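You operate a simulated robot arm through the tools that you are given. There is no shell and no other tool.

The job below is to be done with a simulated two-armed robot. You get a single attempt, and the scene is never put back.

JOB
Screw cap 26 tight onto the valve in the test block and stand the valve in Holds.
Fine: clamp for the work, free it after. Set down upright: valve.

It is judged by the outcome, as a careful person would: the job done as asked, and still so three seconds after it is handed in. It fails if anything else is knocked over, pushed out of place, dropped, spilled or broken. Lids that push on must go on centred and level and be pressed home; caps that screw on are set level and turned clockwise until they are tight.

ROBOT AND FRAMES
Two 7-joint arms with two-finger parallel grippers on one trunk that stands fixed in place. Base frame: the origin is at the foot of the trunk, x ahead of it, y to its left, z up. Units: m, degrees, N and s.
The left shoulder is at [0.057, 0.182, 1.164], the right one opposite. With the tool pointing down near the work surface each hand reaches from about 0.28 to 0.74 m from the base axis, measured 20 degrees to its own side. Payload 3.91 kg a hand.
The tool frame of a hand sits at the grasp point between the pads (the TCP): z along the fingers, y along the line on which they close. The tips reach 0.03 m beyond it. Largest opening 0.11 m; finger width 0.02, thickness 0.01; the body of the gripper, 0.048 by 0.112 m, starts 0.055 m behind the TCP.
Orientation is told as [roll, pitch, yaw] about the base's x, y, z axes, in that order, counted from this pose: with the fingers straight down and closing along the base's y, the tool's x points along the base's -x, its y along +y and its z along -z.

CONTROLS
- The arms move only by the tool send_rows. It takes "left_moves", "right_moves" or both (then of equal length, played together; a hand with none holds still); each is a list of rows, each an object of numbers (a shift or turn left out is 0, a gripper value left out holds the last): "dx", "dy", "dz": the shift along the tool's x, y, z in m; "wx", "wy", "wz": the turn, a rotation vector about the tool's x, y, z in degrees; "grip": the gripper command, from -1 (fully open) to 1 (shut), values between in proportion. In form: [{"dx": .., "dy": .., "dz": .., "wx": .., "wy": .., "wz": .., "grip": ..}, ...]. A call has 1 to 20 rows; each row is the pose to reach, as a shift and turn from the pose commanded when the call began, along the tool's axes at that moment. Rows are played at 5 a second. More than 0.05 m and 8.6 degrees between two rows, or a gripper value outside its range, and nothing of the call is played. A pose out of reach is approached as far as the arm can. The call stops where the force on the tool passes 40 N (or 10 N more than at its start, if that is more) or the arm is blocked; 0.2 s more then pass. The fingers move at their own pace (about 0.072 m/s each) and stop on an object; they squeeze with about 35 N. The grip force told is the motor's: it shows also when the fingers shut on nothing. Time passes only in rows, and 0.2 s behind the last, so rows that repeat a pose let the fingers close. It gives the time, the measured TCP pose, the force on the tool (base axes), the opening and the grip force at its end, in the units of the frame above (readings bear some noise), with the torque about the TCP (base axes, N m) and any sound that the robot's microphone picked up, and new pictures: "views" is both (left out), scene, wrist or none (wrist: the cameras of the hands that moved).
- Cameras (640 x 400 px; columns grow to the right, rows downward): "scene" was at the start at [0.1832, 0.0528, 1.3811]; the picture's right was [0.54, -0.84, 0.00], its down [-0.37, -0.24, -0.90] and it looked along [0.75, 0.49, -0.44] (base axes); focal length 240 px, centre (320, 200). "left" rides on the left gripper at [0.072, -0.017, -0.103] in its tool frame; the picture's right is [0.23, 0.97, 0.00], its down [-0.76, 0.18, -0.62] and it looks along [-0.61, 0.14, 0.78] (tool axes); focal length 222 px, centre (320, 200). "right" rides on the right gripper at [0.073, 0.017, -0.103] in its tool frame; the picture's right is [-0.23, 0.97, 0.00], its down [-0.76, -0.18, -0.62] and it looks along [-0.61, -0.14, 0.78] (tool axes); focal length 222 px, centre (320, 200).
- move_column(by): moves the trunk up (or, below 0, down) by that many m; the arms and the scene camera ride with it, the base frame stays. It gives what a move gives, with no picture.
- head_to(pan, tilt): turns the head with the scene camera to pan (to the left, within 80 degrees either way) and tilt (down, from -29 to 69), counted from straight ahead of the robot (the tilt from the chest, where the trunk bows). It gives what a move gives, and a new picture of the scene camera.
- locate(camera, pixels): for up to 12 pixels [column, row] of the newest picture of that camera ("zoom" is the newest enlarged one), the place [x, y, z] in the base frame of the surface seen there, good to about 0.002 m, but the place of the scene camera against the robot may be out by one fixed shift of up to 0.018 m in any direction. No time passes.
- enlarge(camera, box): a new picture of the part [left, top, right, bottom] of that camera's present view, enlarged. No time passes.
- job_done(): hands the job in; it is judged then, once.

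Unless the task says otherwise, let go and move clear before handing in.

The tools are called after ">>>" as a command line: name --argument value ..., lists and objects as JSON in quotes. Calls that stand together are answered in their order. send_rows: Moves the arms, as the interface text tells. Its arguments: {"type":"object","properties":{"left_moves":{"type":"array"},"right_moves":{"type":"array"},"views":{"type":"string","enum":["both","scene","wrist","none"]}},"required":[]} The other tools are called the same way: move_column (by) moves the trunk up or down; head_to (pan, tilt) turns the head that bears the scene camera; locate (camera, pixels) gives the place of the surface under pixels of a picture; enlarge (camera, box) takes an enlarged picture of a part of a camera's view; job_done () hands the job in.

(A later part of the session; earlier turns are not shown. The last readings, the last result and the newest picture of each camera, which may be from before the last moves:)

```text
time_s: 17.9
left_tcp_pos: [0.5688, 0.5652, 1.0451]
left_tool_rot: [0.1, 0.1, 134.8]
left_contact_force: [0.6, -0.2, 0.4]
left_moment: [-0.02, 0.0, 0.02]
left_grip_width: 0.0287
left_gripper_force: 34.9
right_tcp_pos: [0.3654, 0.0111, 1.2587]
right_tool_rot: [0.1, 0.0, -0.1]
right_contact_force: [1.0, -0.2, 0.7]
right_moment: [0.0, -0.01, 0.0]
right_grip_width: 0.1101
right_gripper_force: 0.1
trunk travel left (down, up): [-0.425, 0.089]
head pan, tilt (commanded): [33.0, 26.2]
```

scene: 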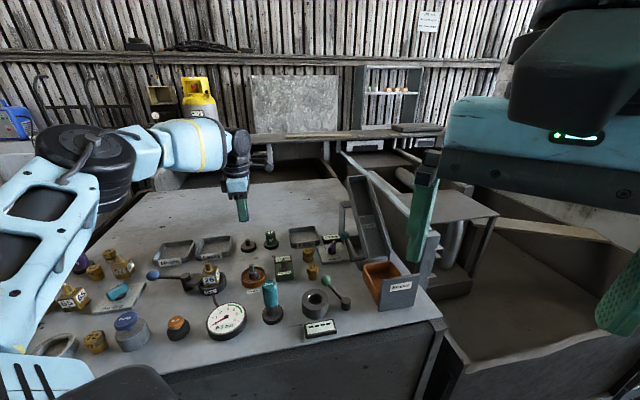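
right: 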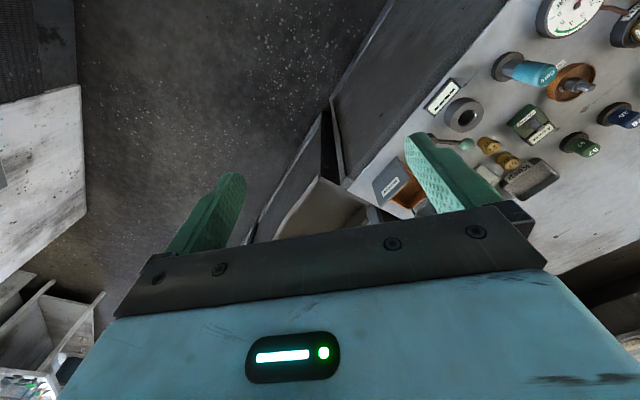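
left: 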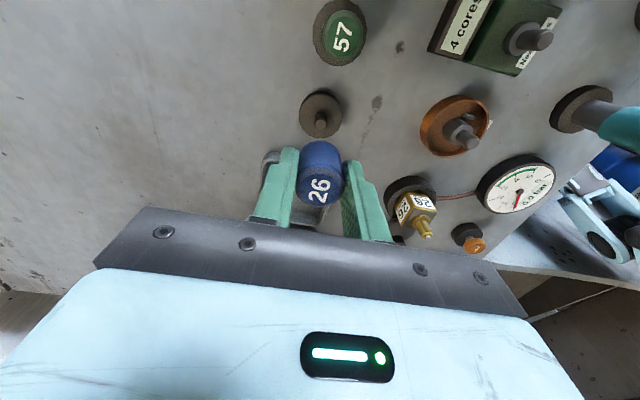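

The cap is in hand, upright with its 26 visible at (319,187), and the stand with its peg is undisturbed. I'll measure the cap's offset from the tool centre.

>>> enlarge --camera "left" --box '[260, 130, 388, 210]'

>>> locate --camera "left" --pixels '[[319, 185], [309, 185], [329, 185], [319, 175], [319, 195], [312, 178], [326, 178], [312, 192], [326, 192], [319, 160], [423, 226], [320, 120]]'

```text
5.00 times, centred on (324, 170) of left
```

zoom: 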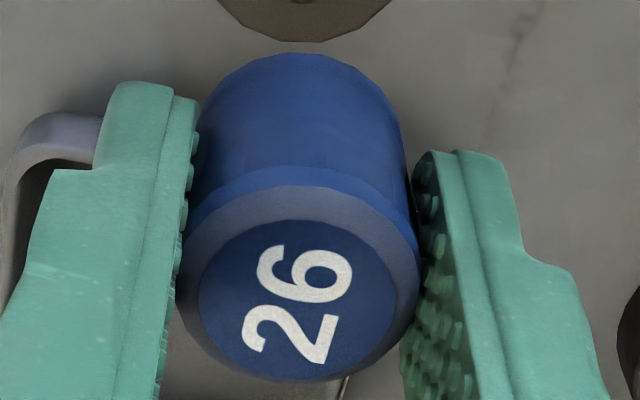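

```text
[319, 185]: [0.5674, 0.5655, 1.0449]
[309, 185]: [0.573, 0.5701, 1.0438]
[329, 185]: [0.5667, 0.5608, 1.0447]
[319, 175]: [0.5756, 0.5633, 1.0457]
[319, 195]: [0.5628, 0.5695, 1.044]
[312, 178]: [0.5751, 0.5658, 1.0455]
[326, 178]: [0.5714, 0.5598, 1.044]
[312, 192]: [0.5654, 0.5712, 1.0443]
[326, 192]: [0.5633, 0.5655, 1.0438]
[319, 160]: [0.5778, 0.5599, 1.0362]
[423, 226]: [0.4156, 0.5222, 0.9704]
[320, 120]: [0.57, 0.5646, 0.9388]
```

The cap's axis coincides with the tool centre to within about 1 mm. I'll carry it over the valve stem near (0.408, 0.5265), high enough to see the stem beneath.

>>> send_rows --left_moves '[{"dx": 0.0, "dy": 0.0, "dz": -0.03, "grip": 1}, {"dx": -0.02, "dy": 0.033, "dz": -0.03, "grip": 1}, {"dx": -0.042, "dy": 0.07, "dz": -0.03, "grip": 1}, {"dx": -0.064, "dy": 0.105, "dz": -0.03, "grip": 1}, {"dx": -0.0851, "dy": 0.1403, "dz": -0.03, "grip": 1}, {"dx": -0.0851, "dy": 0.1403, "dz": -0.03, "grip": 1}, {"dx": -0.0851, "dy": 0.1403, "dz": -0.03, "grip": 1}]' --views "both"

```text
time_s: 19.5
left_tcp_pos: [0.4084, 0.5263, 1.0765]
left_tool_rot: [0.0, 0.0, 134.8]
left_contact_force: [-0.2, 0.4, -0.2]
left_moment: [-0.03, 0.01, 0.02]
left_grip_width: 0.0287
left_gripper_force: 34.8
right_tcp_pos: [0.3649, 0.012, 1.2593]
right_tool_rot: [0.1, -0.1, -0.2]
right_contact_force: [0.2, -0.4, -0.2]
right_moment: [0.01, -0.04, -0.04]
right_grip_width: 0.11
right_gripper_force: 0.0
trunk travel left (down, up): [-0.425, 0.089]
head pan, tilt (commanded): [33.0, 26.2]
```

scene: 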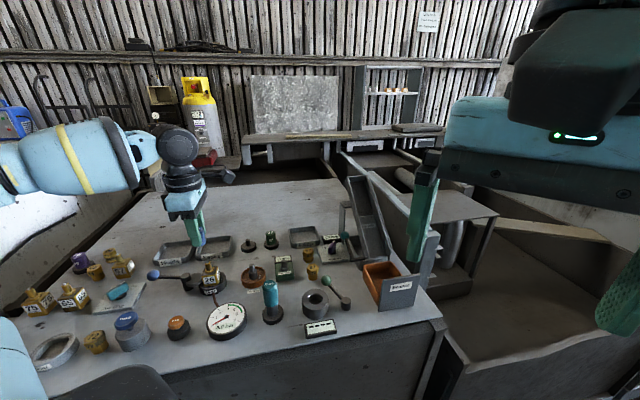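
left: 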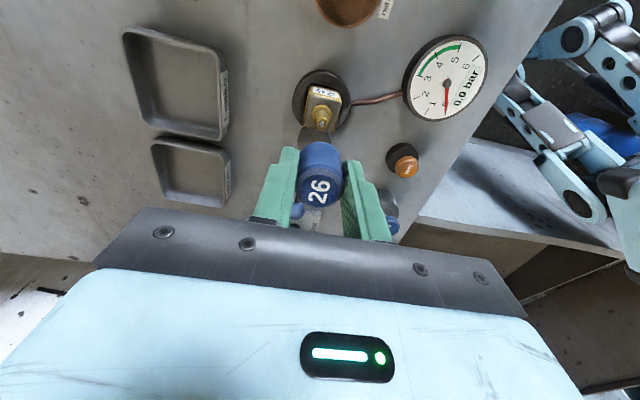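

The stem is visible just past the cap at about (322,120). I'll enlarge both views to align the cap with the stem.

>>> enlarge --camera "left" --box '[272, 75, 368, 135]'

>>> enlarge --camera "scene" --box '[165, 215, 245, 295]'

```text
6.67 times, centred on (320, 105) of left
```

zoom: 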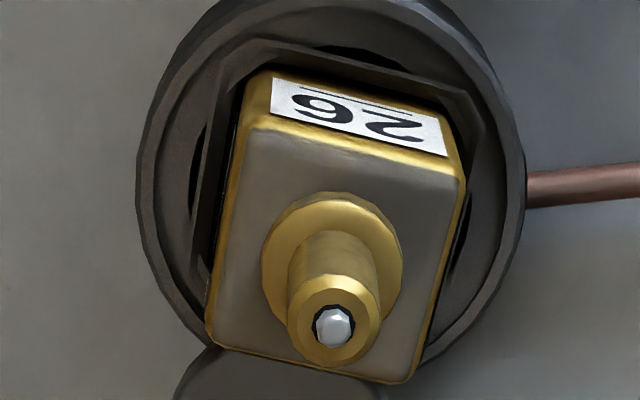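

```text
5.00 times, centred on (205, 255) of scene
```

zoom: 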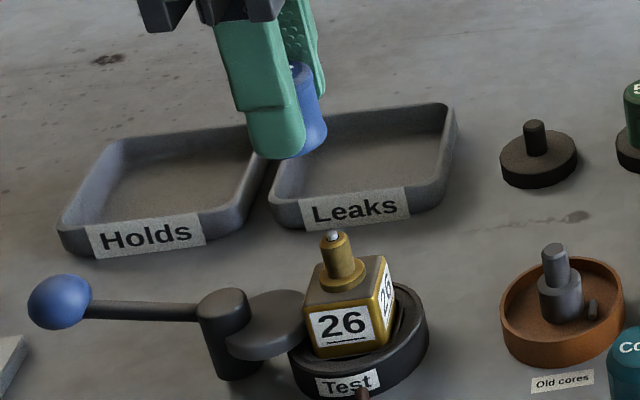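

I'll locate the stem top precisely, and the cap top, from this same view.

>>> locate --camera "left" --pixels '[[322.2, 123.3], [317, 123.3], [327.4, 123.3], [322.2, 128.5], [322.2, 119], [318.5, 126.5], [326, 126.5], [318.5, 120.5], [326, 120.5], [322.2, 113], [322.2, 106], [310, 115]]'

>>> locate --camera "left" --pixels '[[319.8, 186.8], [309.8, 186.8], [329.8, 186.8], [319.8, 176.8], [319.8, 196.8], [312.8, 179.8], [326.8, 179.8], [312.8, 193.8], [326.8, 193.8], [315, 186.8], [325, 186.8], [319.8, 182]]'

>>> locate --camera "scene" --pixels '[[208, 263], [208, 266], [208.5, 270], [205, 271], [211, 271], [206, 262.5], [210, 262.5], [203.5, 236], [200, 240], [208, 236]]'

```text
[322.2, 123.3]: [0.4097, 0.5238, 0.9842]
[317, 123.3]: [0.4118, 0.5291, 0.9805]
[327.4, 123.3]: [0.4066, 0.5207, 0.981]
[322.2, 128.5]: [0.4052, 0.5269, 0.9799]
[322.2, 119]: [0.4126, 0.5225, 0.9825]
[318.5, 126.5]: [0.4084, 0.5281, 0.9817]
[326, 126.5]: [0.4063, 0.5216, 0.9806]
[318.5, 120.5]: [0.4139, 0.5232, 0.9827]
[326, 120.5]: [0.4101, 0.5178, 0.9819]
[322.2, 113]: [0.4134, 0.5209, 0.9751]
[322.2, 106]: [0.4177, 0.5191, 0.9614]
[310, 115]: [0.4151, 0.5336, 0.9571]
```

```text
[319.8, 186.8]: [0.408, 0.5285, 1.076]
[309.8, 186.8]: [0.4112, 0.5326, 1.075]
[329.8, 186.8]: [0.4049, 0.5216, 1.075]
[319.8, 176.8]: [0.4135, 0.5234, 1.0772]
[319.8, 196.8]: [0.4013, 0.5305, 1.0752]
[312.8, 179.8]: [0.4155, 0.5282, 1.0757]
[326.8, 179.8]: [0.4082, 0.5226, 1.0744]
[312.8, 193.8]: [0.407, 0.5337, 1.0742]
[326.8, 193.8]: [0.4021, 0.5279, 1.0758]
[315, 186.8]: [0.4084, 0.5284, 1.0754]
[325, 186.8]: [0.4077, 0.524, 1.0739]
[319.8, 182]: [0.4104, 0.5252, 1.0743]
```

```text
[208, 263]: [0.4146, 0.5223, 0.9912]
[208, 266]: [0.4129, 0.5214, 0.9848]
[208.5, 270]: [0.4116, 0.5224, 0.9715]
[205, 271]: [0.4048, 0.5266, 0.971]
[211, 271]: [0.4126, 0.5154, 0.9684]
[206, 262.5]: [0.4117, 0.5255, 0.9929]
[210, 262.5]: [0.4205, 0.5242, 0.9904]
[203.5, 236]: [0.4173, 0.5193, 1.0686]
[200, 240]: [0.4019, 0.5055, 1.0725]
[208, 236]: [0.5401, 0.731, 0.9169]
```

Both cameras agree that the stem lies about (+1.2, -3.5) mm from the cap axis. I'll shift by that and lower until the cap's rim is about 5 mm above the stem tip.

>>> send_rows --left_moves '[{"dx": 0.0033, "dy": 0.0016, "dz": 0.015, "grip": 1}, {"dx": 0.0033, "dy": 0.0016, "dz": 0.03, "grip": 1}, {"dx": 0.0033, "dy": 0.0016, "dz": 0.045, "grip": 1}, {"dx": 0.0033, "dy": 0.0016, "dz": 0.05, "grip": 1}, {"dx": 0.0033, "dy": 0.0016, "dz": 0.05, "grip": 1}]' --views "both"

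>>> enlarge --camera "scene" --box '[180, 225, 240, 285]'

```text
time_s: 20.7
left_tcp_pos: [0.4091, 0.5249, 1.0243]
left_tool_rot: [0.1, 0.0, 134.8]
left_contact_force: [-0.3, -0.4, 0.0]
left_moment: [0.0, -0.02, -0.03]
left_grip_width: 0.0287
left_gripper_force: 34.7
right_tcp_pos: [0.3655, 0.0119, 1.2596]
right_tool_rot: [0.2, 0.0, -0.1]
right_contact_force: [-0.7, -0.6, -0.7]
right_moment: [0.03, -0.01, 0.02]
right_grip_width: 0.1099
right_gripper_force: 0.0
trunk travel left (down, up): [-0.425, 0.089]
head pan, tilt (commanded): [33.0, 26.2]
```

scene: 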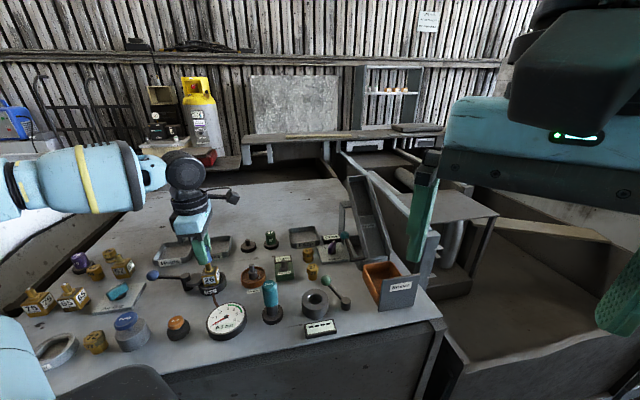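
left: 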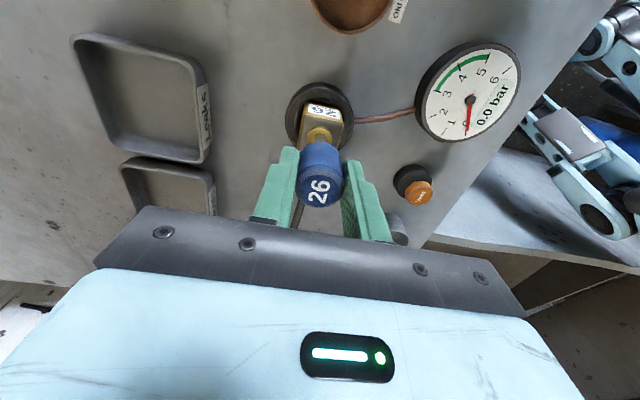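

```text
6.67 times, centred on (210, 255) of scene
```

zoom: 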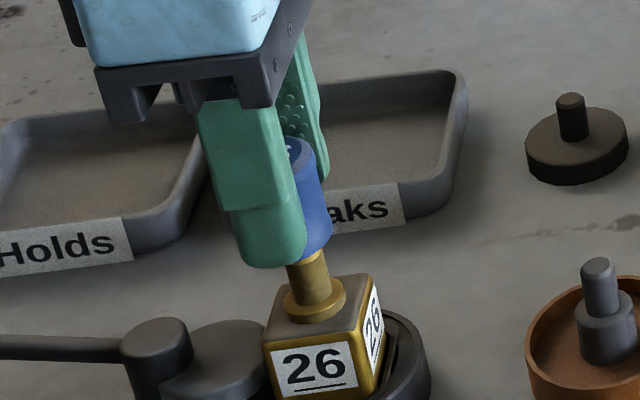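

The cap is just above the stem now. I'll zoom in further to compare the cap's right edge with the stem axis.

>>> enlarge --camera "scene" --box '[194, 240, 226, 280]'

>>> enlarge --camera "left" --box '[280, 70, 376, 220]'

```text
10.00 times, centred on (210, 260) of scene
```

zoom: 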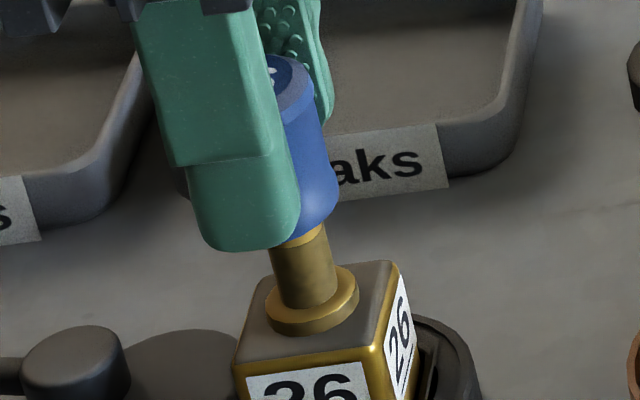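

```text
2.67 times, centred on (328, 145) of left
```

zoom: 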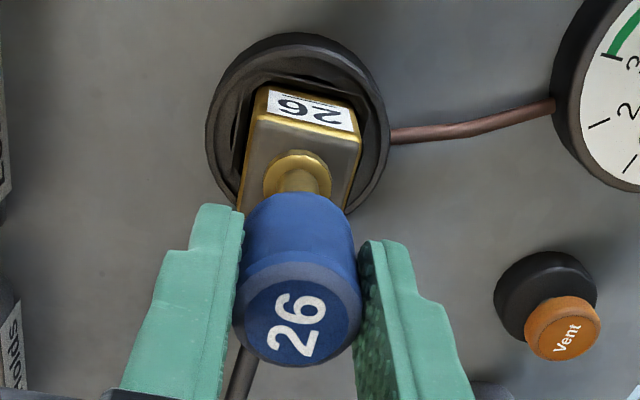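

In both views the cap is still about 2.5 mm short along tool +x (towards +x, -y). I'll shift that amount and re-check before lowering.

>>> send_rows --left_moves '[{"dx": 0.0015, "dy": -0.0003, "grip": 1}, {"dx": 0.0025, "dy": -0.0004, "grip": 1}, {"dx": 0.0025, "dy": -0.0004, "grip": 1}]' --views "wrist"

>>> enlarge --camera "scene" --box '[194, 240, 226, 280]'

>>> enlarge --camera "left" --box '[288, 90, 352, 210]'

```text
time_s: 21.5
left_tcp_pos: [0.4106, 0.5216, 1.0245]
left_tool_rot: [0.0, 0.0, 134.8]
left_contact_force: [-0.1, -0.5, 0.4]
left_moment: [-0.03, -0.02, -0.02]
left_grip_width: 0.0284
left_gripper_force: 35.2
right_tcp_pos: [0.3653, 0.0129, 1.2593]
right_tool_rot: [0.0, 0.0, -0.1]
right_contact_force: [-0.2, 1.2, 0.5]
right_moment: [-0.02, 0.02, -0.03]
right_grip_width: 0.1103
right_gripper_force: 0.0
trunk travel left (down, up): [-0.425, 0.089]
head pan, tilt (commanded): [33.0, 26.2]
```

left: 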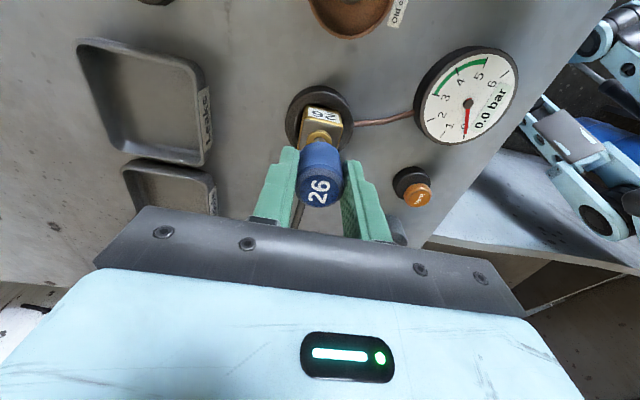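

```text
10.00 times, centred on (210, 260) of scene
```

zoom: 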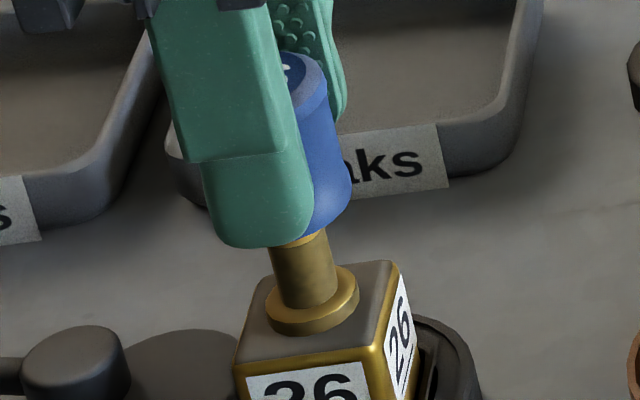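

```text
3.33 times, centred on (320, 150) of left
```

zoom: 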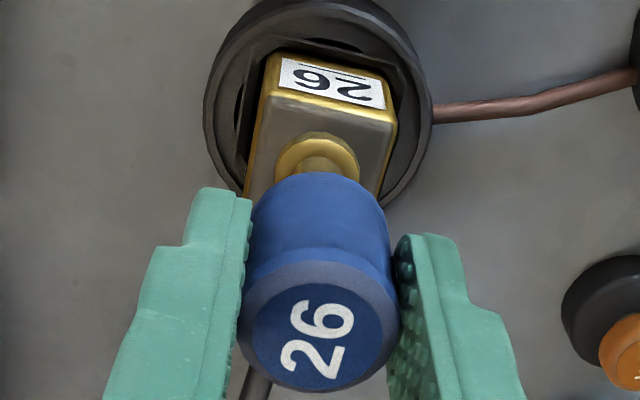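

The cap is now within about 1 mm of the stem axis in both views. I'll lower gently in 1 mm steps to feel for the thread.

>>> send_rows --left_moves '[{"dz": 0.001, "grip": 1}, {"dz": 0.002, "grip": 1}, {"dz": 0.003, "grip": 1}, {"dz": 0.004, "grip": 1}, {"dz": 0.005, "grip": 1}, {"dz": 0.006, "grip": 1}, {"dz": 0.006, "grip": 1}]' --views "wrist"

>>> enlarge --camera "scene" --box '[194, 240, 226, 280]'

```text
time_s: 23.1
left_tcp_pos: [0.4107, 0.5224, 1.0187]
left_tool_rot: [0.1, 0.0, 134.8]
left_contact_force: [-0.6, 0.9, -0.4]
left_moment: [0.03, 0.01, 0.0]
left_grip_width: 0.0288
left_gripper_force: 35.0
right_tcp_pos: [0.3665, 0.0114, 1.2592]
right_tool_rot: [0.1, 0.0, -0.2]
right_contact_force: [-1.2, -0.6, -0.3]
right_moment: [0.02, -0.01, -0.03]
right_grip_width: 0.1098
right_gripper_force: 0.1
trunk travel left (down, up): [-0.425, 0.089]
head pan, tilt (commanded): [33.0, 26.2]
```

left: 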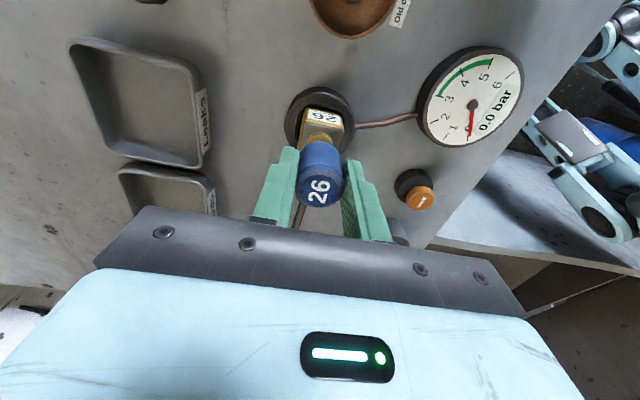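

```text
10.00 times, centred on (210, 260) of scene
```

zoom: 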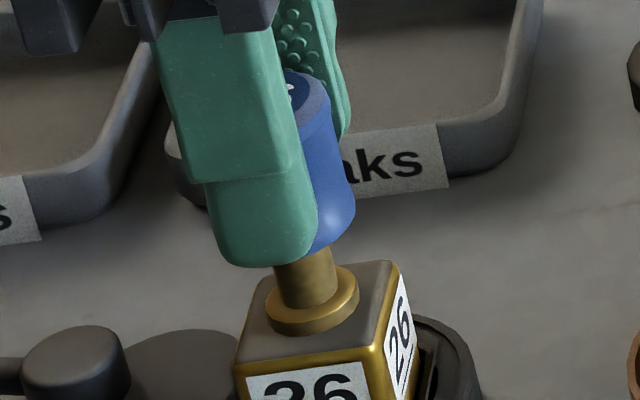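

No contact yet and the cap is lined up with the stem axis. I'll keep lowering gently.

>>> send_rows --left_moves '[{"dz": 0.001, "grip": 1}, {"dz": 0.002, "grip": 1}, {"dz": 0.003, "grip": 1}, {"dz": 0.004, "grip": 1}, {"dz": 0.005, "grip": 1}, {"dz": 0.006, "grip": 1}, {"dz": 0.006, "grip": 1}]' --views "wrist"

>>> enlarge --camera "scene" --box '[194, 240, 226, 280]'

```text
time_s: 24.7
left_tcp_pos: [0.411, 0.523, 1.0137]
left_tool_rot: [0.1, 0.0, 134.9]
left_contact_force: [0.1, 0.3, -1.0]
left_moment: [0.05, 0.05, 0.02]
left_grip_width: 0.0286
left_gripper_force: 35.4
right_tcp_pos: [0.3652, 0.011, 1.2595]
right_tool_rot: [0.0, 0.0, -0.1]
right_contact_force: [-0.1, 0.4, 0.0]
right_moment: [-0.01, -0.01, -0.01]
right_grip_width: 0.11
right_gripper_force: 0.1
trunk travel left (down, up): [-0.425, 0.089]
head pan, tilt (commanded): [33.0, 26.2]
```

left: 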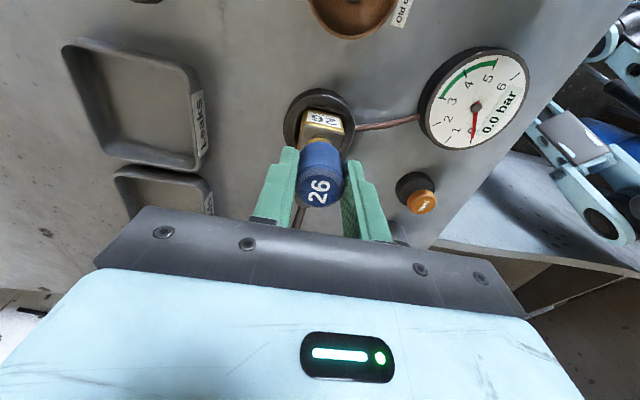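

```text
10.00 times, centred on (210, 260) of scene
```

zoom: 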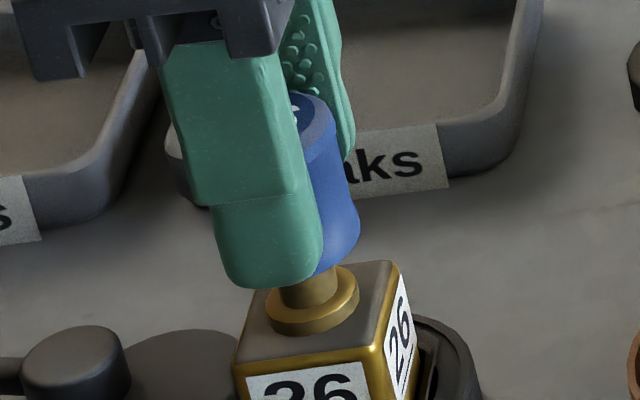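

The stem is now inside the cap's mouth with no resistance yet. I'll continue down until I feel contact.

>>> send_rows --left_moves '[{"dz": 0.001, "grip": 1}, {"dz": 0.002, "grip": 1}, {"dz": 0.003, "grip": 1}, {"dz": 0.004, "grip": 1}, {"dz": 0.005, "grip": 1}, {"dz": 0.005, "grip": 1}]' --views "wrist"

>>> enlarge --camera "scene" --box '[194, 240, 226, 280]'

```text
time_s: 26.1
left_tcp_pos: [0.4107, 0.5229, 1.0087]
left_tool_rot: [0.0, 0.0, 134.9]
left_contact_force: [-0.6, 0.3, 0.5]
left_moment: [0.04, -0.02, 0.03]
left_grip_width: 0.0286
left_gripper_force: 35.0
right_tcp_pos: [0.366, 0.0121, 1.2588]
right_tool_rot: [0.1, 0.0, 0.0]
right_contact_force: [0.0, -0.2, 0.3]
right_moment: [-0.01, -0.02, -0.03]
right_grip_width: 0.1099
right_gripper_force: 0.1
trunk travel left (down, up): [-0.425, 0.089]
head pan, tilt (commanded): [33.0, 26.2]
```

left: 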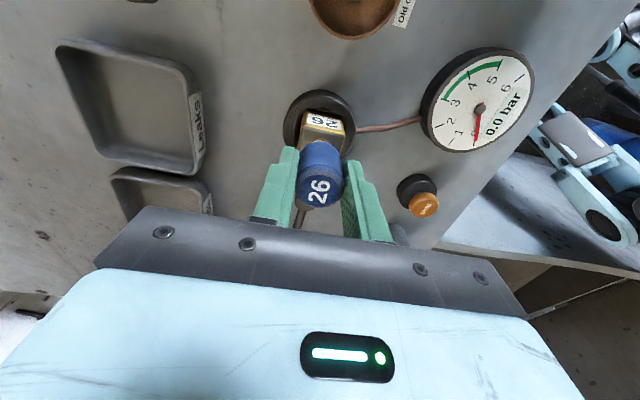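

```text
10.00 times, centred on (210, 260) of scene
```

zoom: 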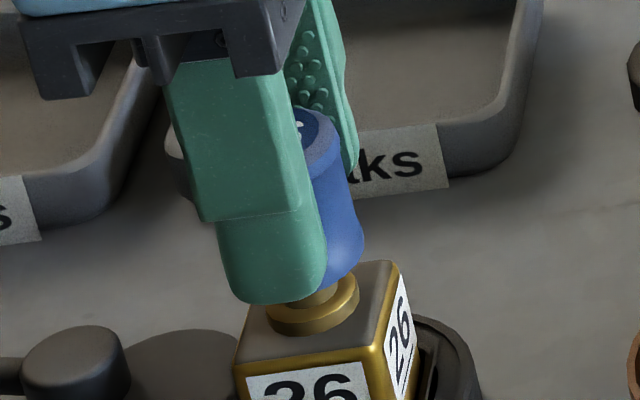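

Still free at TCP z 1.0087. I'll continue lowering in 1 mm steps.

>>> send_rows --left_moves '[{"dz": 0.001, "grip": 1}, {"dz": 0.002, "grip": 1}, {"dz": 0.003, "grip": 1}, {"dz": 0.004, "grip": 1}, {"dz": 0.004, "grip": 1}]' --views "wrist"

>>> enlarge --camera "scene" --box '[194, 240, 226, 280]'

```text
time_s: 27.3
left_tcp_pos: [0.4104, 0.5216, 1.0048]
left_tool_rot: [0.2, 0.0, 134.9]
left_contact_force: [-0.7, -0.4, 0.2]
left_moment: [-0.01, -0.02, -0.03]
left_grip_width: 0.0288
left_gripper_force: 34.9
right_tcp_pos: [0.3672, 0.0112, 1.2591]
right_tool_rot: [0.0, 0.0, -0.1]
right_contact_force: [0.5, -0.1, 0.0]
right_moment: [-0.02, 0.01, 0.0]
right_grip_width: 0.1098
right_gripper_force: 0.1
trunk travel left (down, up): [-0.425, 0.089]
head pan, tilt (commanded): [33.0, 26.2]
```

left: 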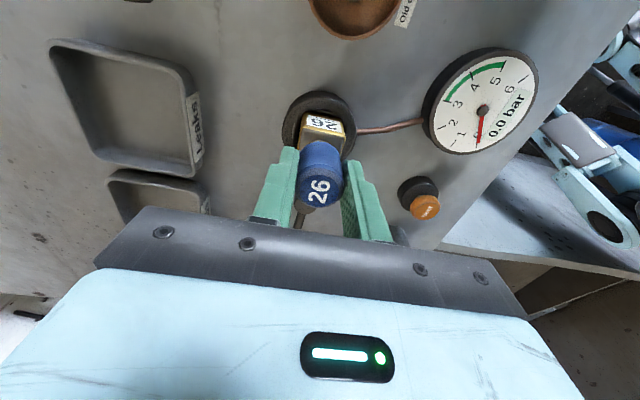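

```text
10.00 times, centred on (210, 260) of scene
```

zoom: 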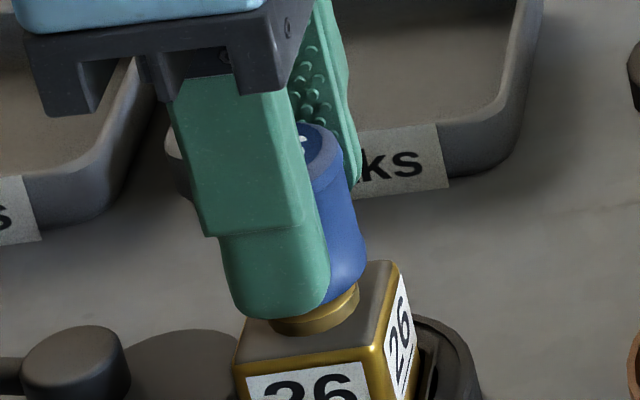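

Still no contact at TCP z 1.005, and the cap's rim is near the collar. I'll continue down carefully.

>>> send_rows --left_moves '[{"dz": 0.001, "grip": 1}, {"dz": 0.002, "grip": 1}, {"dz": 0.003, "grip": 1}, {"dz": 0.003, "grip": 1}]' --views "wrist"

>>> enlarge --camera "scene" --box '[194, 240, 226, 280]'

```text
time_s: 28.3
left_tcp_pos: [0.4121, 0.5225, 1.002]
left_tool_rot: [0.1, 0.0, 134.8]
left_contact_force: [-0.2, 0.9, -0.5]
left_moment: [0.02, 0.0, 0.01]
left_grip_width: 0.0289
left_gripper_force: 35.3
right_tcp_pos: [0.3654, 0.0114, 1.2591]
right_tool_rot: [0.1, 0.0, -0.1]
right_contact_force: [-0.5, -0.1, -0.4]
right_moment: [-0.03, -0.01, -0.05]
right_grip_width: 0.1098
right_gripper_force: 0.0
trunk travel left (down, up): [-0.425, 0.089]
head pan, tilt (commanded): [33.0, 26.2]
```

left: 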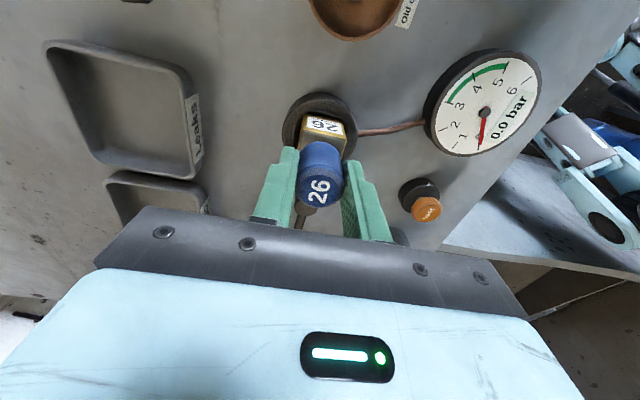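

```text
10.00 times, centred on (210, 260) of scene
```

zoom: 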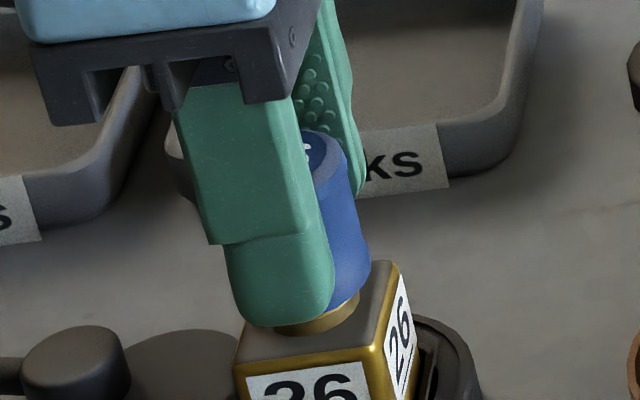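

Alignment still looks right and there's no contact. I'll continue lowering up to 5 mm more in sub-millimetre steps.

>>> send_rows --left_moves '[{"dz": 0.0008, "grip": 1}, {"dz": 0.0016, "grip": 1}, {"dz": 0.0024, "grip": 1}, {"dz": 0.0032, "grip": 1}, {"dz": 0.004, "grip": 1}, {"dz": 0.004, "grip": 1}]' --views "wrist"

>>> enlarge --camera "scene" --box '[194, 240, 226, 280]'

```text
time_s: 29.7
left_tcp_pos: [0.4109, 0.523, 0.999]
left_tool_rot: [0.1, 0.0, 134.9]
left_contact_force: [-0.9, 0.4, 2.9]
left_moment: [0.02, 0.04, -0.01]
left_grip_width: 0.0287
left_gripper_force: 35.1
right_tcp_pos: [0.3657, 0.011, 1.2599]
right_tool_rot: [0.1, 0.0, -0.1]
right_contact_force: [-0.8, -0.1, -1.3]
right_moment: [0.02, -0.02, -0.03]
right_grip_width: 0.1099
right_gripper_force: 0.2
trunk travel left (down, up): [-0.425, 0.089]
head pan, tilt (commanded): [33.0, 26.2]
```

left: 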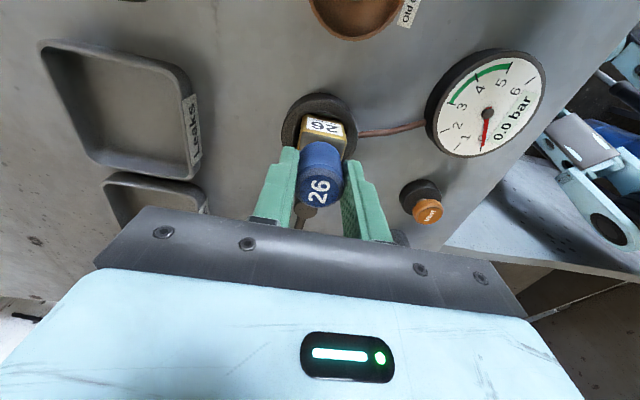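

```text
10.00 times, centred on (210, 260) of scene
```

zoom: 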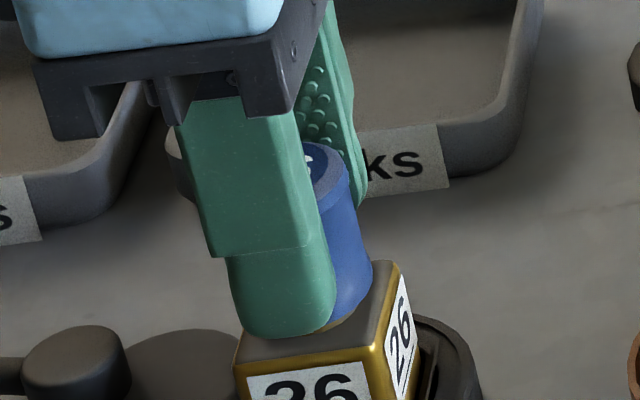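

There's light contact at about 3 N, so the cap is sitting on the thread. I'll turn it clockwise 160° with slight downward following.

>>> send_rows --left_moves '[{"dz": 0.001, "wz": 4, "grip": 1}, {"dz": 0.001, "wz": 12, "grip": 1}, {"dz": 0.001, "wz": 20, "grip": 1}, {"dz": 0.001, "wz": 28, "grip": 1}, {"dz": 0.0012, "wz": 36, "grip": 1}, {"dz": 0.0012, "wz": 44, "grip": 1}, {"dz": 0.0012, "wz": 52, "grip": 1}, {"dz": 0.0012, "wz": 60, "grip": 1}, {"dz": 0.0014, "wz": 68, "grip": 1}, {"dz": 0.0014, "wz": 76, "grip": 1}, {"dz": 0.0014, "wz": 80, "grip": 1}]' --views "wrist"

```text
time_s: 32.1
left_tcp_pos: [0.4082, 0.5221, 0.9969]
left_tool_rot: [0.1, 0.2, 54.7]
left_contact_force: [-8.2, 0.6, 3.8]
left_moment: [0.02, 0.16, 0.54]
left_grip_width: 0.0284
left_gripper_force: 34.9
right_tcp_pos: [0.3642, 0.0114, 1.2601]
right_tool_rot: [0.1, -0.1, -0.1]
right_contact_force: [0.2, 0.0, 0.7]
right_moment: [-0.01, 0.0, -0.01]
right_grip_width: 0.1102
right_gripper_force: 0.2
trunk travel left (down, up): [-0.425, 0.089]
head pan, tilt (commanded): [33.0, 26.2]
```

left: 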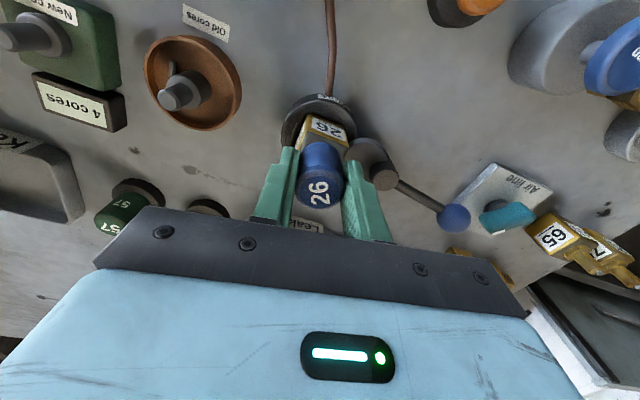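

The cap turned with the fingers through 80°, and the torque now reads 0.54 N m with a lateral pull of about -8 N in x. I'll check that the valve body and clamp haven't moved.

>>> enlarge --camera "left" --box '[260, 80, 388, 220]'

>>> enlarge --camera "scene" --box '[165, 225, 245, 305]'

```text
2.86 times, centred on (324, 150) of left
```

zoom: 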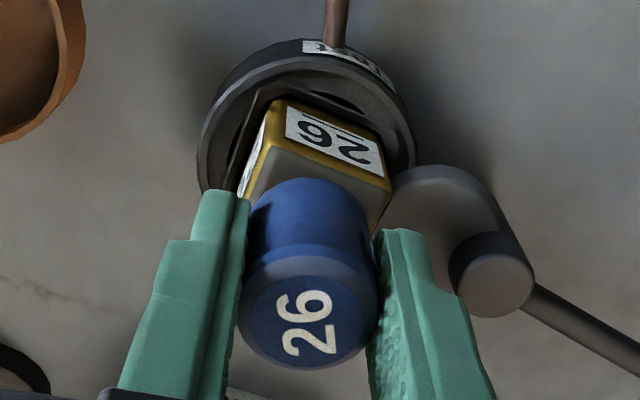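

```text
5.00 times, centred on (205, 265) of scene
```

zoom: 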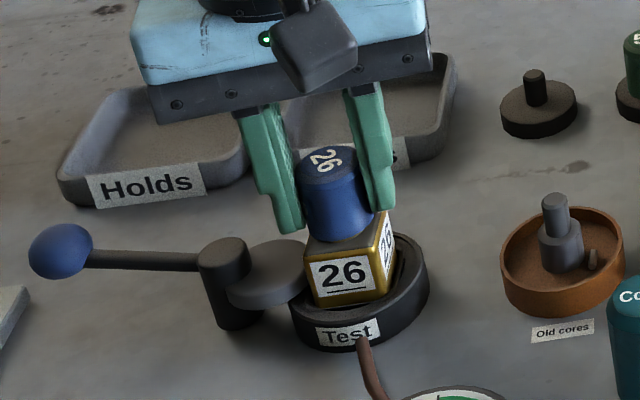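

The valve and clamp held, and the cap looks level. I'll ease the lateral offset by about 2.5 mm toward -x and keep turning, watching the torque.

>>> send_rows --left_moves '[{"dx": 0.0014, "dy": 0.002, "dz": 0.0, "wz": 0, "grip": 1}, {"dx": 0.0014, "dy": 0.002, "dz": 0.0002, "wz": 6, "grip": 1}, {"dx": 0.0014, "dy": 0.002, "dz": 0.0003, "wz": 12, "grip": 1}, {"dx": 0.0014, "dy": 0.002, "dz": 0.0004, "wz": 18, "grip": 1}, {"dx": 0.0014, "dy": 0.002, "dz": 0.0005, "wz": 24, "grip": 1}, {"dx": 0.0014, "dy": 0.002, "dz": 0.0006, "wz": 30, "grip": 1}]' --views "wrist"

>>> enlarge --camera "scene" --box '[165, 225, 245, 305]'

```text
time_s: 33.5
left_tcp_pos: [0.4081, 0.5231, 0.9956]
left_tool_rot: [0.0, 0.0, 24.7]
left_contact_force: [-4.3, 3.6, 1.4]
left_moment: [0.14, 0.21, 0.45]
left_grip_width: 0.0287
left_gripper_force: 34.8
right_tcp_pos: [0.3651, 0.0119, 1.2592]
right_tool_rot: [0.0, -0.1, -0.1]
right_contact_force: [-0.1, -1.2, -0.6]
right_moment: [0.01, 0.01, 0.03]
right_grip_width: 0.1104
right_gripper_force: 0.1
trunk travel left (down, up): [-0.425, 0.089]
head pan, tilt (commanded): [33.0, 26.2]
```

left: 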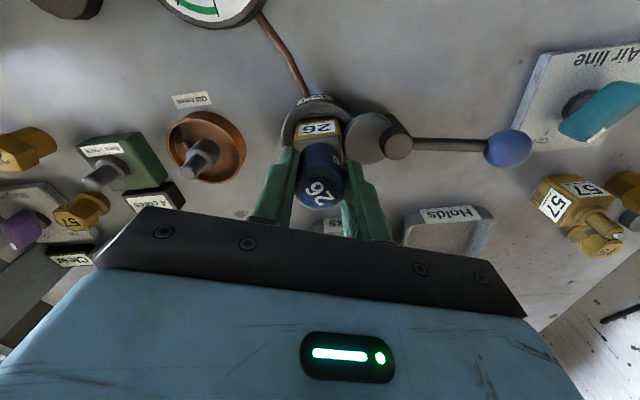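

```text
5.00 times, centred on (205, 265) of scene
```

zoom: 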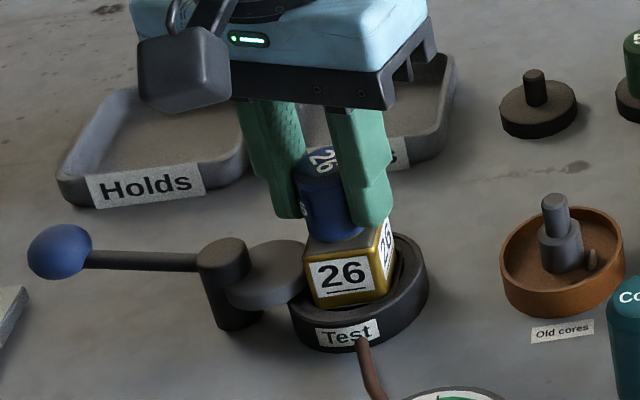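

The 26 on the cap now leans relative to the fingers at (318,190), so the pads slipped at about 0.5 N m and the cap stopped turning. I'll look closely at how it sits.

>>> enlarge --camera "scene" --box '[194, 245, 226, 285]'

>>> enlarge --camera "left" --box '[275, 90, 371, 215]'

>>> locate --camera "left" --pixels '[[319, 187], [312, 182], [326, 182], [312, 193], [326, 193], [319, 177], [319, 197], [330, 187], [308, 187], [304, 132], [320, 116], [336, 130]]'

```text
10.00 times, centred on (210, 265) of scene
```

zoom: 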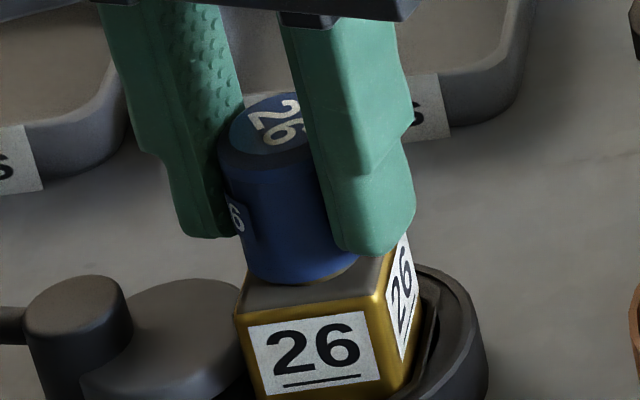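

```text
3.20 times, centred on (323, 152) of left
```

zoom: 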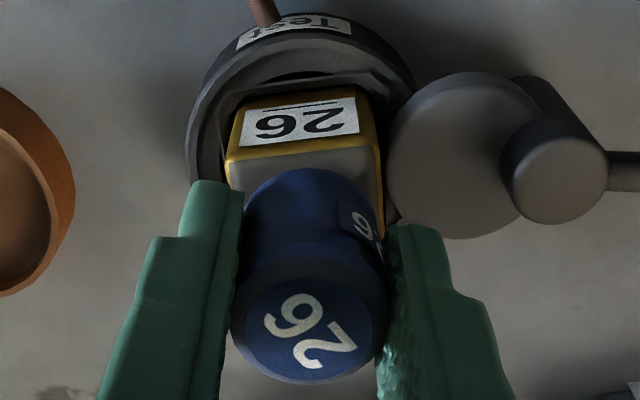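

```text
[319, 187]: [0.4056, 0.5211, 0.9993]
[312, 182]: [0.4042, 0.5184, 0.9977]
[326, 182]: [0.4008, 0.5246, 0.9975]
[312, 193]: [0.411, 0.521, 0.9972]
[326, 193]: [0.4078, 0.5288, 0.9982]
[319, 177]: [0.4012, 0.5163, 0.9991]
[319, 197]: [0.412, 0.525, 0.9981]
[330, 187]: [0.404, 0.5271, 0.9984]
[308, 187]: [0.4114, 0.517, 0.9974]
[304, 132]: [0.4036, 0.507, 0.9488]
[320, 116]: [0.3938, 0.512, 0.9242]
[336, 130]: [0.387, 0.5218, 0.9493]
```

The cap top reads a level 0.998 over its face, and the cap stayed put while the pads slipped. I'll release, wind the hand back counter-clockwise, and take a fresh grip to confirm it's really tight.

>>> send_rows --left_moves '[{"grip": -0.09}, {"grip": -0.09}, {"grip": -0.09}]' --views "both"

>>> enlarge --camera "scene" --box '[194, 245, 226, 285]'

>>> enlarge --camera "left" --box '[275, 90, 371, 215]'

```text
time_s: 34.3
left_tcp_pos: [0.408, 0.5222, 0.9945]
left_tool_rot: [0.0, 0.1, 24.9]
left_contact_force: [0.5, -0.6, -0.2]
left_moment: [0.03, 0.01, -0.02]
left_grip_width: 0.0598
left_gripper_force: 0.1
right_tcp_pos: [0.3648, 0.011, 1.2598]
right_tool_rot: [0.2, 0.1, 0.0]
right_contact_force: [-0.9, -0.8, -0.5]
right_moment: [0.0, 0.01, -0.02]
right_grip_width: 0.1098
right_gripper_force: 0.1
trunk travel left (down, up): [-0.425, 0.089]
head pan, tilt (commanded): [33.0, 26.2]
```

scene: 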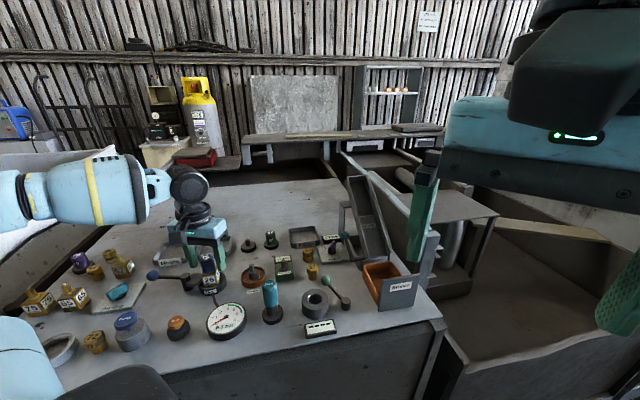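
left: 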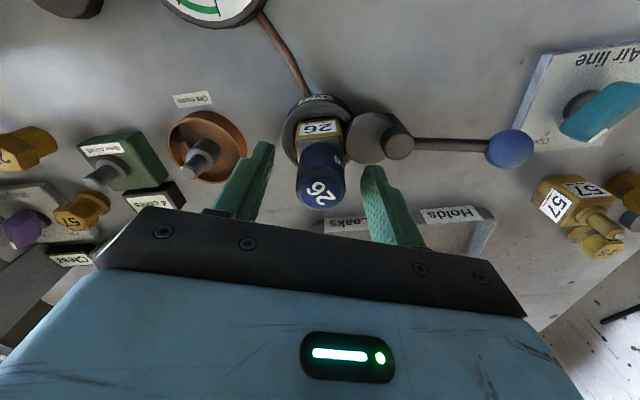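

```text
10.00 times, centred on (210, 265) of scene
```

zoom: 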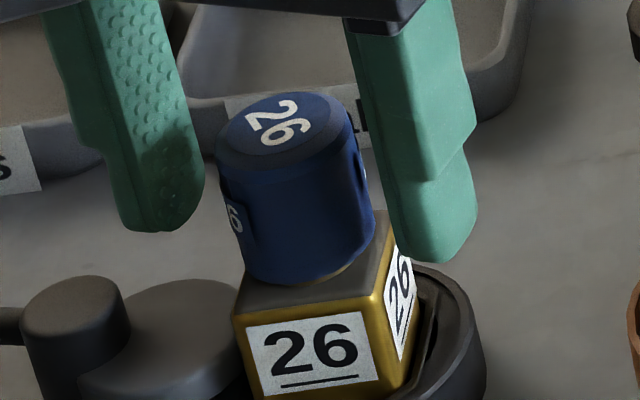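

```text
3.20 times, centred on (323, 152) of left
```

zoom: 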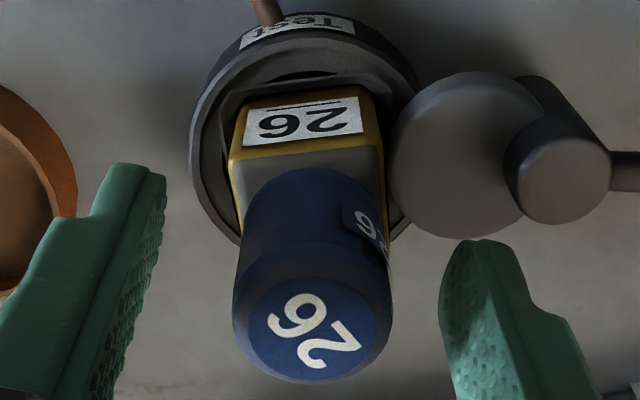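

The cap sits level and centred on the stem. I'll measure the cap against the hand so the next grip is centred.

>>> locate --camera "left" --pixels '[[320.5, 188.6], [310.5, 188.6], [330.5, 188.6], [320.5, 178.6], [320.5, 198.6], [313.5, 181.6], [327.5, 181.6], [313.5, 195.6], [327.5, 195.6], [316, 188.6], [325, 188.6], [320.5, 184]]'

>>> locate --camera "scene" --pixels '[[205.5, 257], [203, 259], [208, 255], [206, 259], [211, 259], [209, 262], [205, 267], [208, 270], [212, 266], [204, 262]]'

```text
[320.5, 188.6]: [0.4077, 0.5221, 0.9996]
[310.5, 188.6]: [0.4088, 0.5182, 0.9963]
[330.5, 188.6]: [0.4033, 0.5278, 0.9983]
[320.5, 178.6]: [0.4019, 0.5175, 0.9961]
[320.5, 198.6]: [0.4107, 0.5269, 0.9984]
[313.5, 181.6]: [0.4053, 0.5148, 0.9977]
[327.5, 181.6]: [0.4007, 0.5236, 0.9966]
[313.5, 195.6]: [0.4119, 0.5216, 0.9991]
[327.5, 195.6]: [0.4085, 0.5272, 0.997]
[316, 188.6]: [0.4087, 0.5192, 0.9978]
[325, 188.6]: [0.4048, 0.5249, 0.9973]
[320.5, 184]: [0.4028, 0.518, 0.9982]
```

```text
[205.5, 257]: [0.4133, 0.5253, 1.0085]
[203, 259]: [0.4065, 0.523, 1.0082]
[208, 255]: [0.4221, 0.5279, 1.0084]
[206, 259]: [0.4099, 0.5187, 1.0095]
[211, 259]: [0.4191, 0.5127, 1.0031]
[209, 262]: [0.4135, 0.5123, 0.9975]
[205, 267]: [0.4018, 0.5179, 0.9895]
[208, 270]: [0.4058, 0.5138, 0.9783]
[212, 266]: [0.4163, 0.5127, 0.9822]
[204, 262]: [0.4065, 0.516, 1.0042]
```

The stem axis is at about (0.408, 0.5235), where the hand already is. I'll wind the open hand back counter-clockwise to yaw 135 in place.

>>> send_rows --left_moves '[{"dz": -0.001, "wz": -8, "grip": -0.09}, {"dz": -0.001, "wz": -16, "grip": -0.09}, {"dz": -0.001, "wz": -24, "grip": -0.09}, {"dz": -0.001, "wz": -32, "grip": -0.09}, {"dz": -0.001, "wz": -40, "grip": -0.09}, {"dz": -0.001, "wz": -48, "grip": -0.09}, {"dz": -0.001, "wz": -56, "grip": -0.09}, {"dz": -0.001, "wz": -64, "grip": -0.09}, {"dz": -0.001, "wz": -72, "grip": -0.09}, {"dz": -0.001, "wz": -80, "grip": -0.09}, {"dz": -0.001, "wz": -88, "grip": -0.09}, {"dz": -0.001, "wz": -96, "grip": -0.09}, {"dz": -0.001, "wz": -104, "grip": -0.09}, {"dz": -0.001, "wz": -110, "grip": -0.09}, {"dz": -0.001, "wz": -110, "grip": -0.09}]' --views "wrist"

>>> enlarge --camera "scene" --box '[194, 245, 226, 285]'

>>> enlarge --camera "left" --box '[275, 90, 371, 215]'

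```text
time_s: 37.5
left_tcp_pos: [0.4088, 0.5218, 0.9965]
left_tool_rot: [0.1, 0.1, 134.9]
left_contact_force: [0.4, -0.3, 0.6]
left_moment: [-0.01, 0.02, -0.02]
left_grip_width: 0.0598
left_gripper_force: 0.1
right_tcp_pos: [0.3647, 0.0122, 1.2588]
right_tool_rot: [0.1, 0.0, 0.0]
right_contact_force: [0.0, 0.0, -0.7]
right_moment: [0.01, -0.03, 0.0]
right_grip_width: 0.1099
right_gripper_force: 0.0
trunk travel left (down, up): [-0.425, 0.089]
head pan, tilt (commanded): [33.0, 26.2]
```

left: 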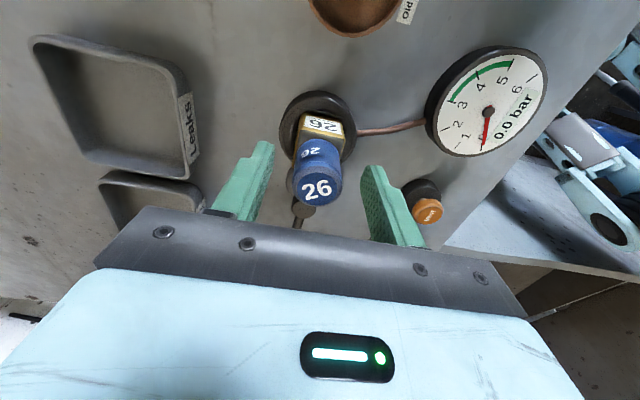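

```text
10.00 times, centred on (210, 265) of scene
```

zoom: 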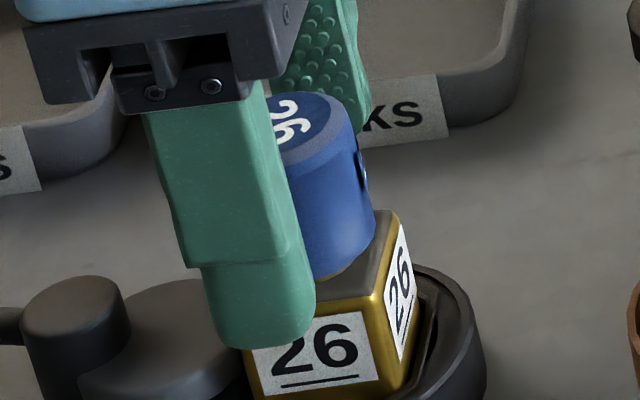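

```text
3.20 times, centred on (323, 152) of left
```

zoom: 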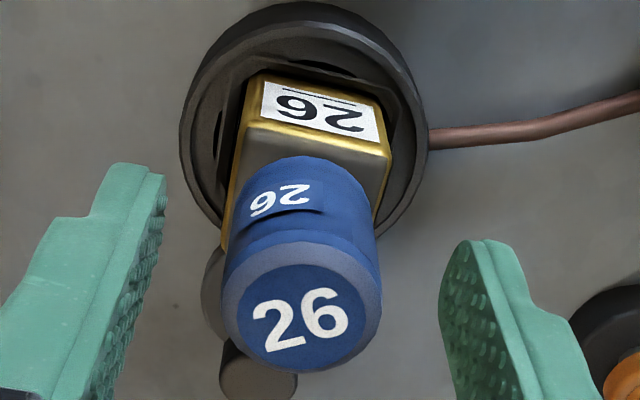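

The cap's 26 now reads nearly level in this view, so compared with before turning it has rotated about 70° clockwise and then stopped. I'll measure the cap centre from this side to centre the fresh grip.

>>> locate --camera "left" --pixels '[[317.4, 188.2], [307.4, 188.2], [327.4, 188.2], [317.4, 178.2], [317.4, 198.2], [310.4, 181.2], [324.4, 181.2], [310.4, 195.2], [324.4, 195.2], [312.4, 188.2], [322.4, 188.2], [317.4, 193]]'

>>> enlarge --camera "left" --box '[285, 155, 349, 215]'

```text
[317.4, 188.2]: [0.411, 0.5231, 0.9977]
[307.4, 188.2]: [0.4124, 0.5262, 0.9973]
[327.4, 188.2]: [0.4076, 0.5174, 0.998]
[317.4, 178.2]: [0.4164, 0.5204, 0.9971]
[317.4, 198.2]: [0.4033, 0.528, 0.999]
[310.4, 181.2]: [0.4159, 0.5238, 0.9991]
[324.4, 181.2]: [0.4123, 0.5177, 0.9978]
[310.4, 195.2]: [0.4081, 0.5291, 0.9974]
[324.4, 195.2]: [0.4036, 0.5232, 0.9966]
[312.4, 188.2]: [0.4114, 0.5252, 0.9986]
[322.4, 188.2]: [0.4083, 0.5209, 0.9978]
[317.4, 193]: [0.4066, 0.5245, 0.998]
```

```text
6.67 times, centred on (317, 185) of left
```

zoom: 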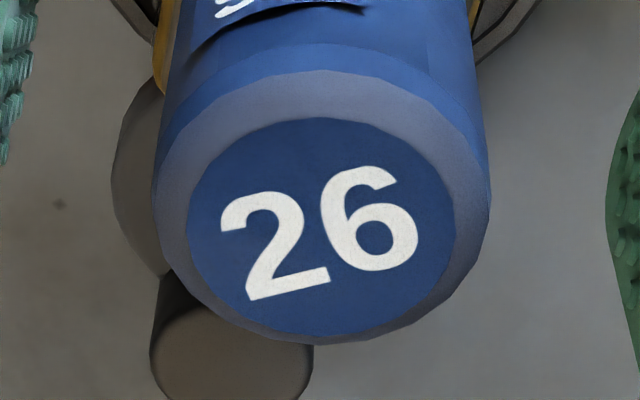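

Combining both sides, the true cap centre is about (0.408, 0.5236), and the wrist camera has roughly a 2 mm bias along tool x. I'll nudge 1 mm and take a fresh grip.

>>> send_rows --left_moves '[{"dx": -0.001, "dy": -0.001, "dz": 0.0, "grip": -0.09}, {"dx": -0.001, "dy": -0.001, "dz": 0.0, "grip": -0.09}, {"dx": -0.001, "dy": -0.001, "grip": 0.4}, {"dx": -0.001, "dy": -0.001, "grip": 1}, {"dx": -0.001, "dy": -0.001, "grip": 1}, {"dx": -0.001, "dy": -0.001, "grip": 1}]' --views "wrist"

```text
time_s: 38.9
left_tcp_pos: [0.4102, 0.5246, 0.9958]
left_tool_rot: [0.0, 0.0, 134.7]
left_contact_force: [2.2, 3.7, 0.9]
left_moment: [0.15, -0.07, 0.03]
left_grip_width: 0.0285
left_gripper_force: 34.8
right_tcp_pos: [0.3656, 0.0117, 1.2595]
right_tool_rot: [0.1, -0.1, -0.1]
right_contact_force: [0.6, 0.1, -0.1]
right_moment: [0.03, 0.0, 0.0]
right_grip_width: 0.1101
right_gripper_force: 0.0
trunk travel left (down, up): [-0.425, 0.089]
head pan, tilt (commanded): [33.0, 26.2]
```

left: 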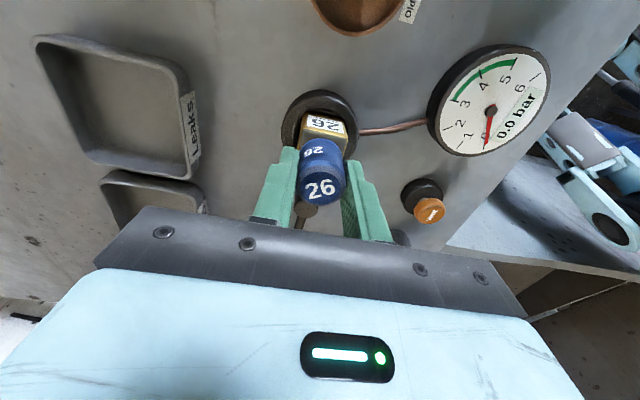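

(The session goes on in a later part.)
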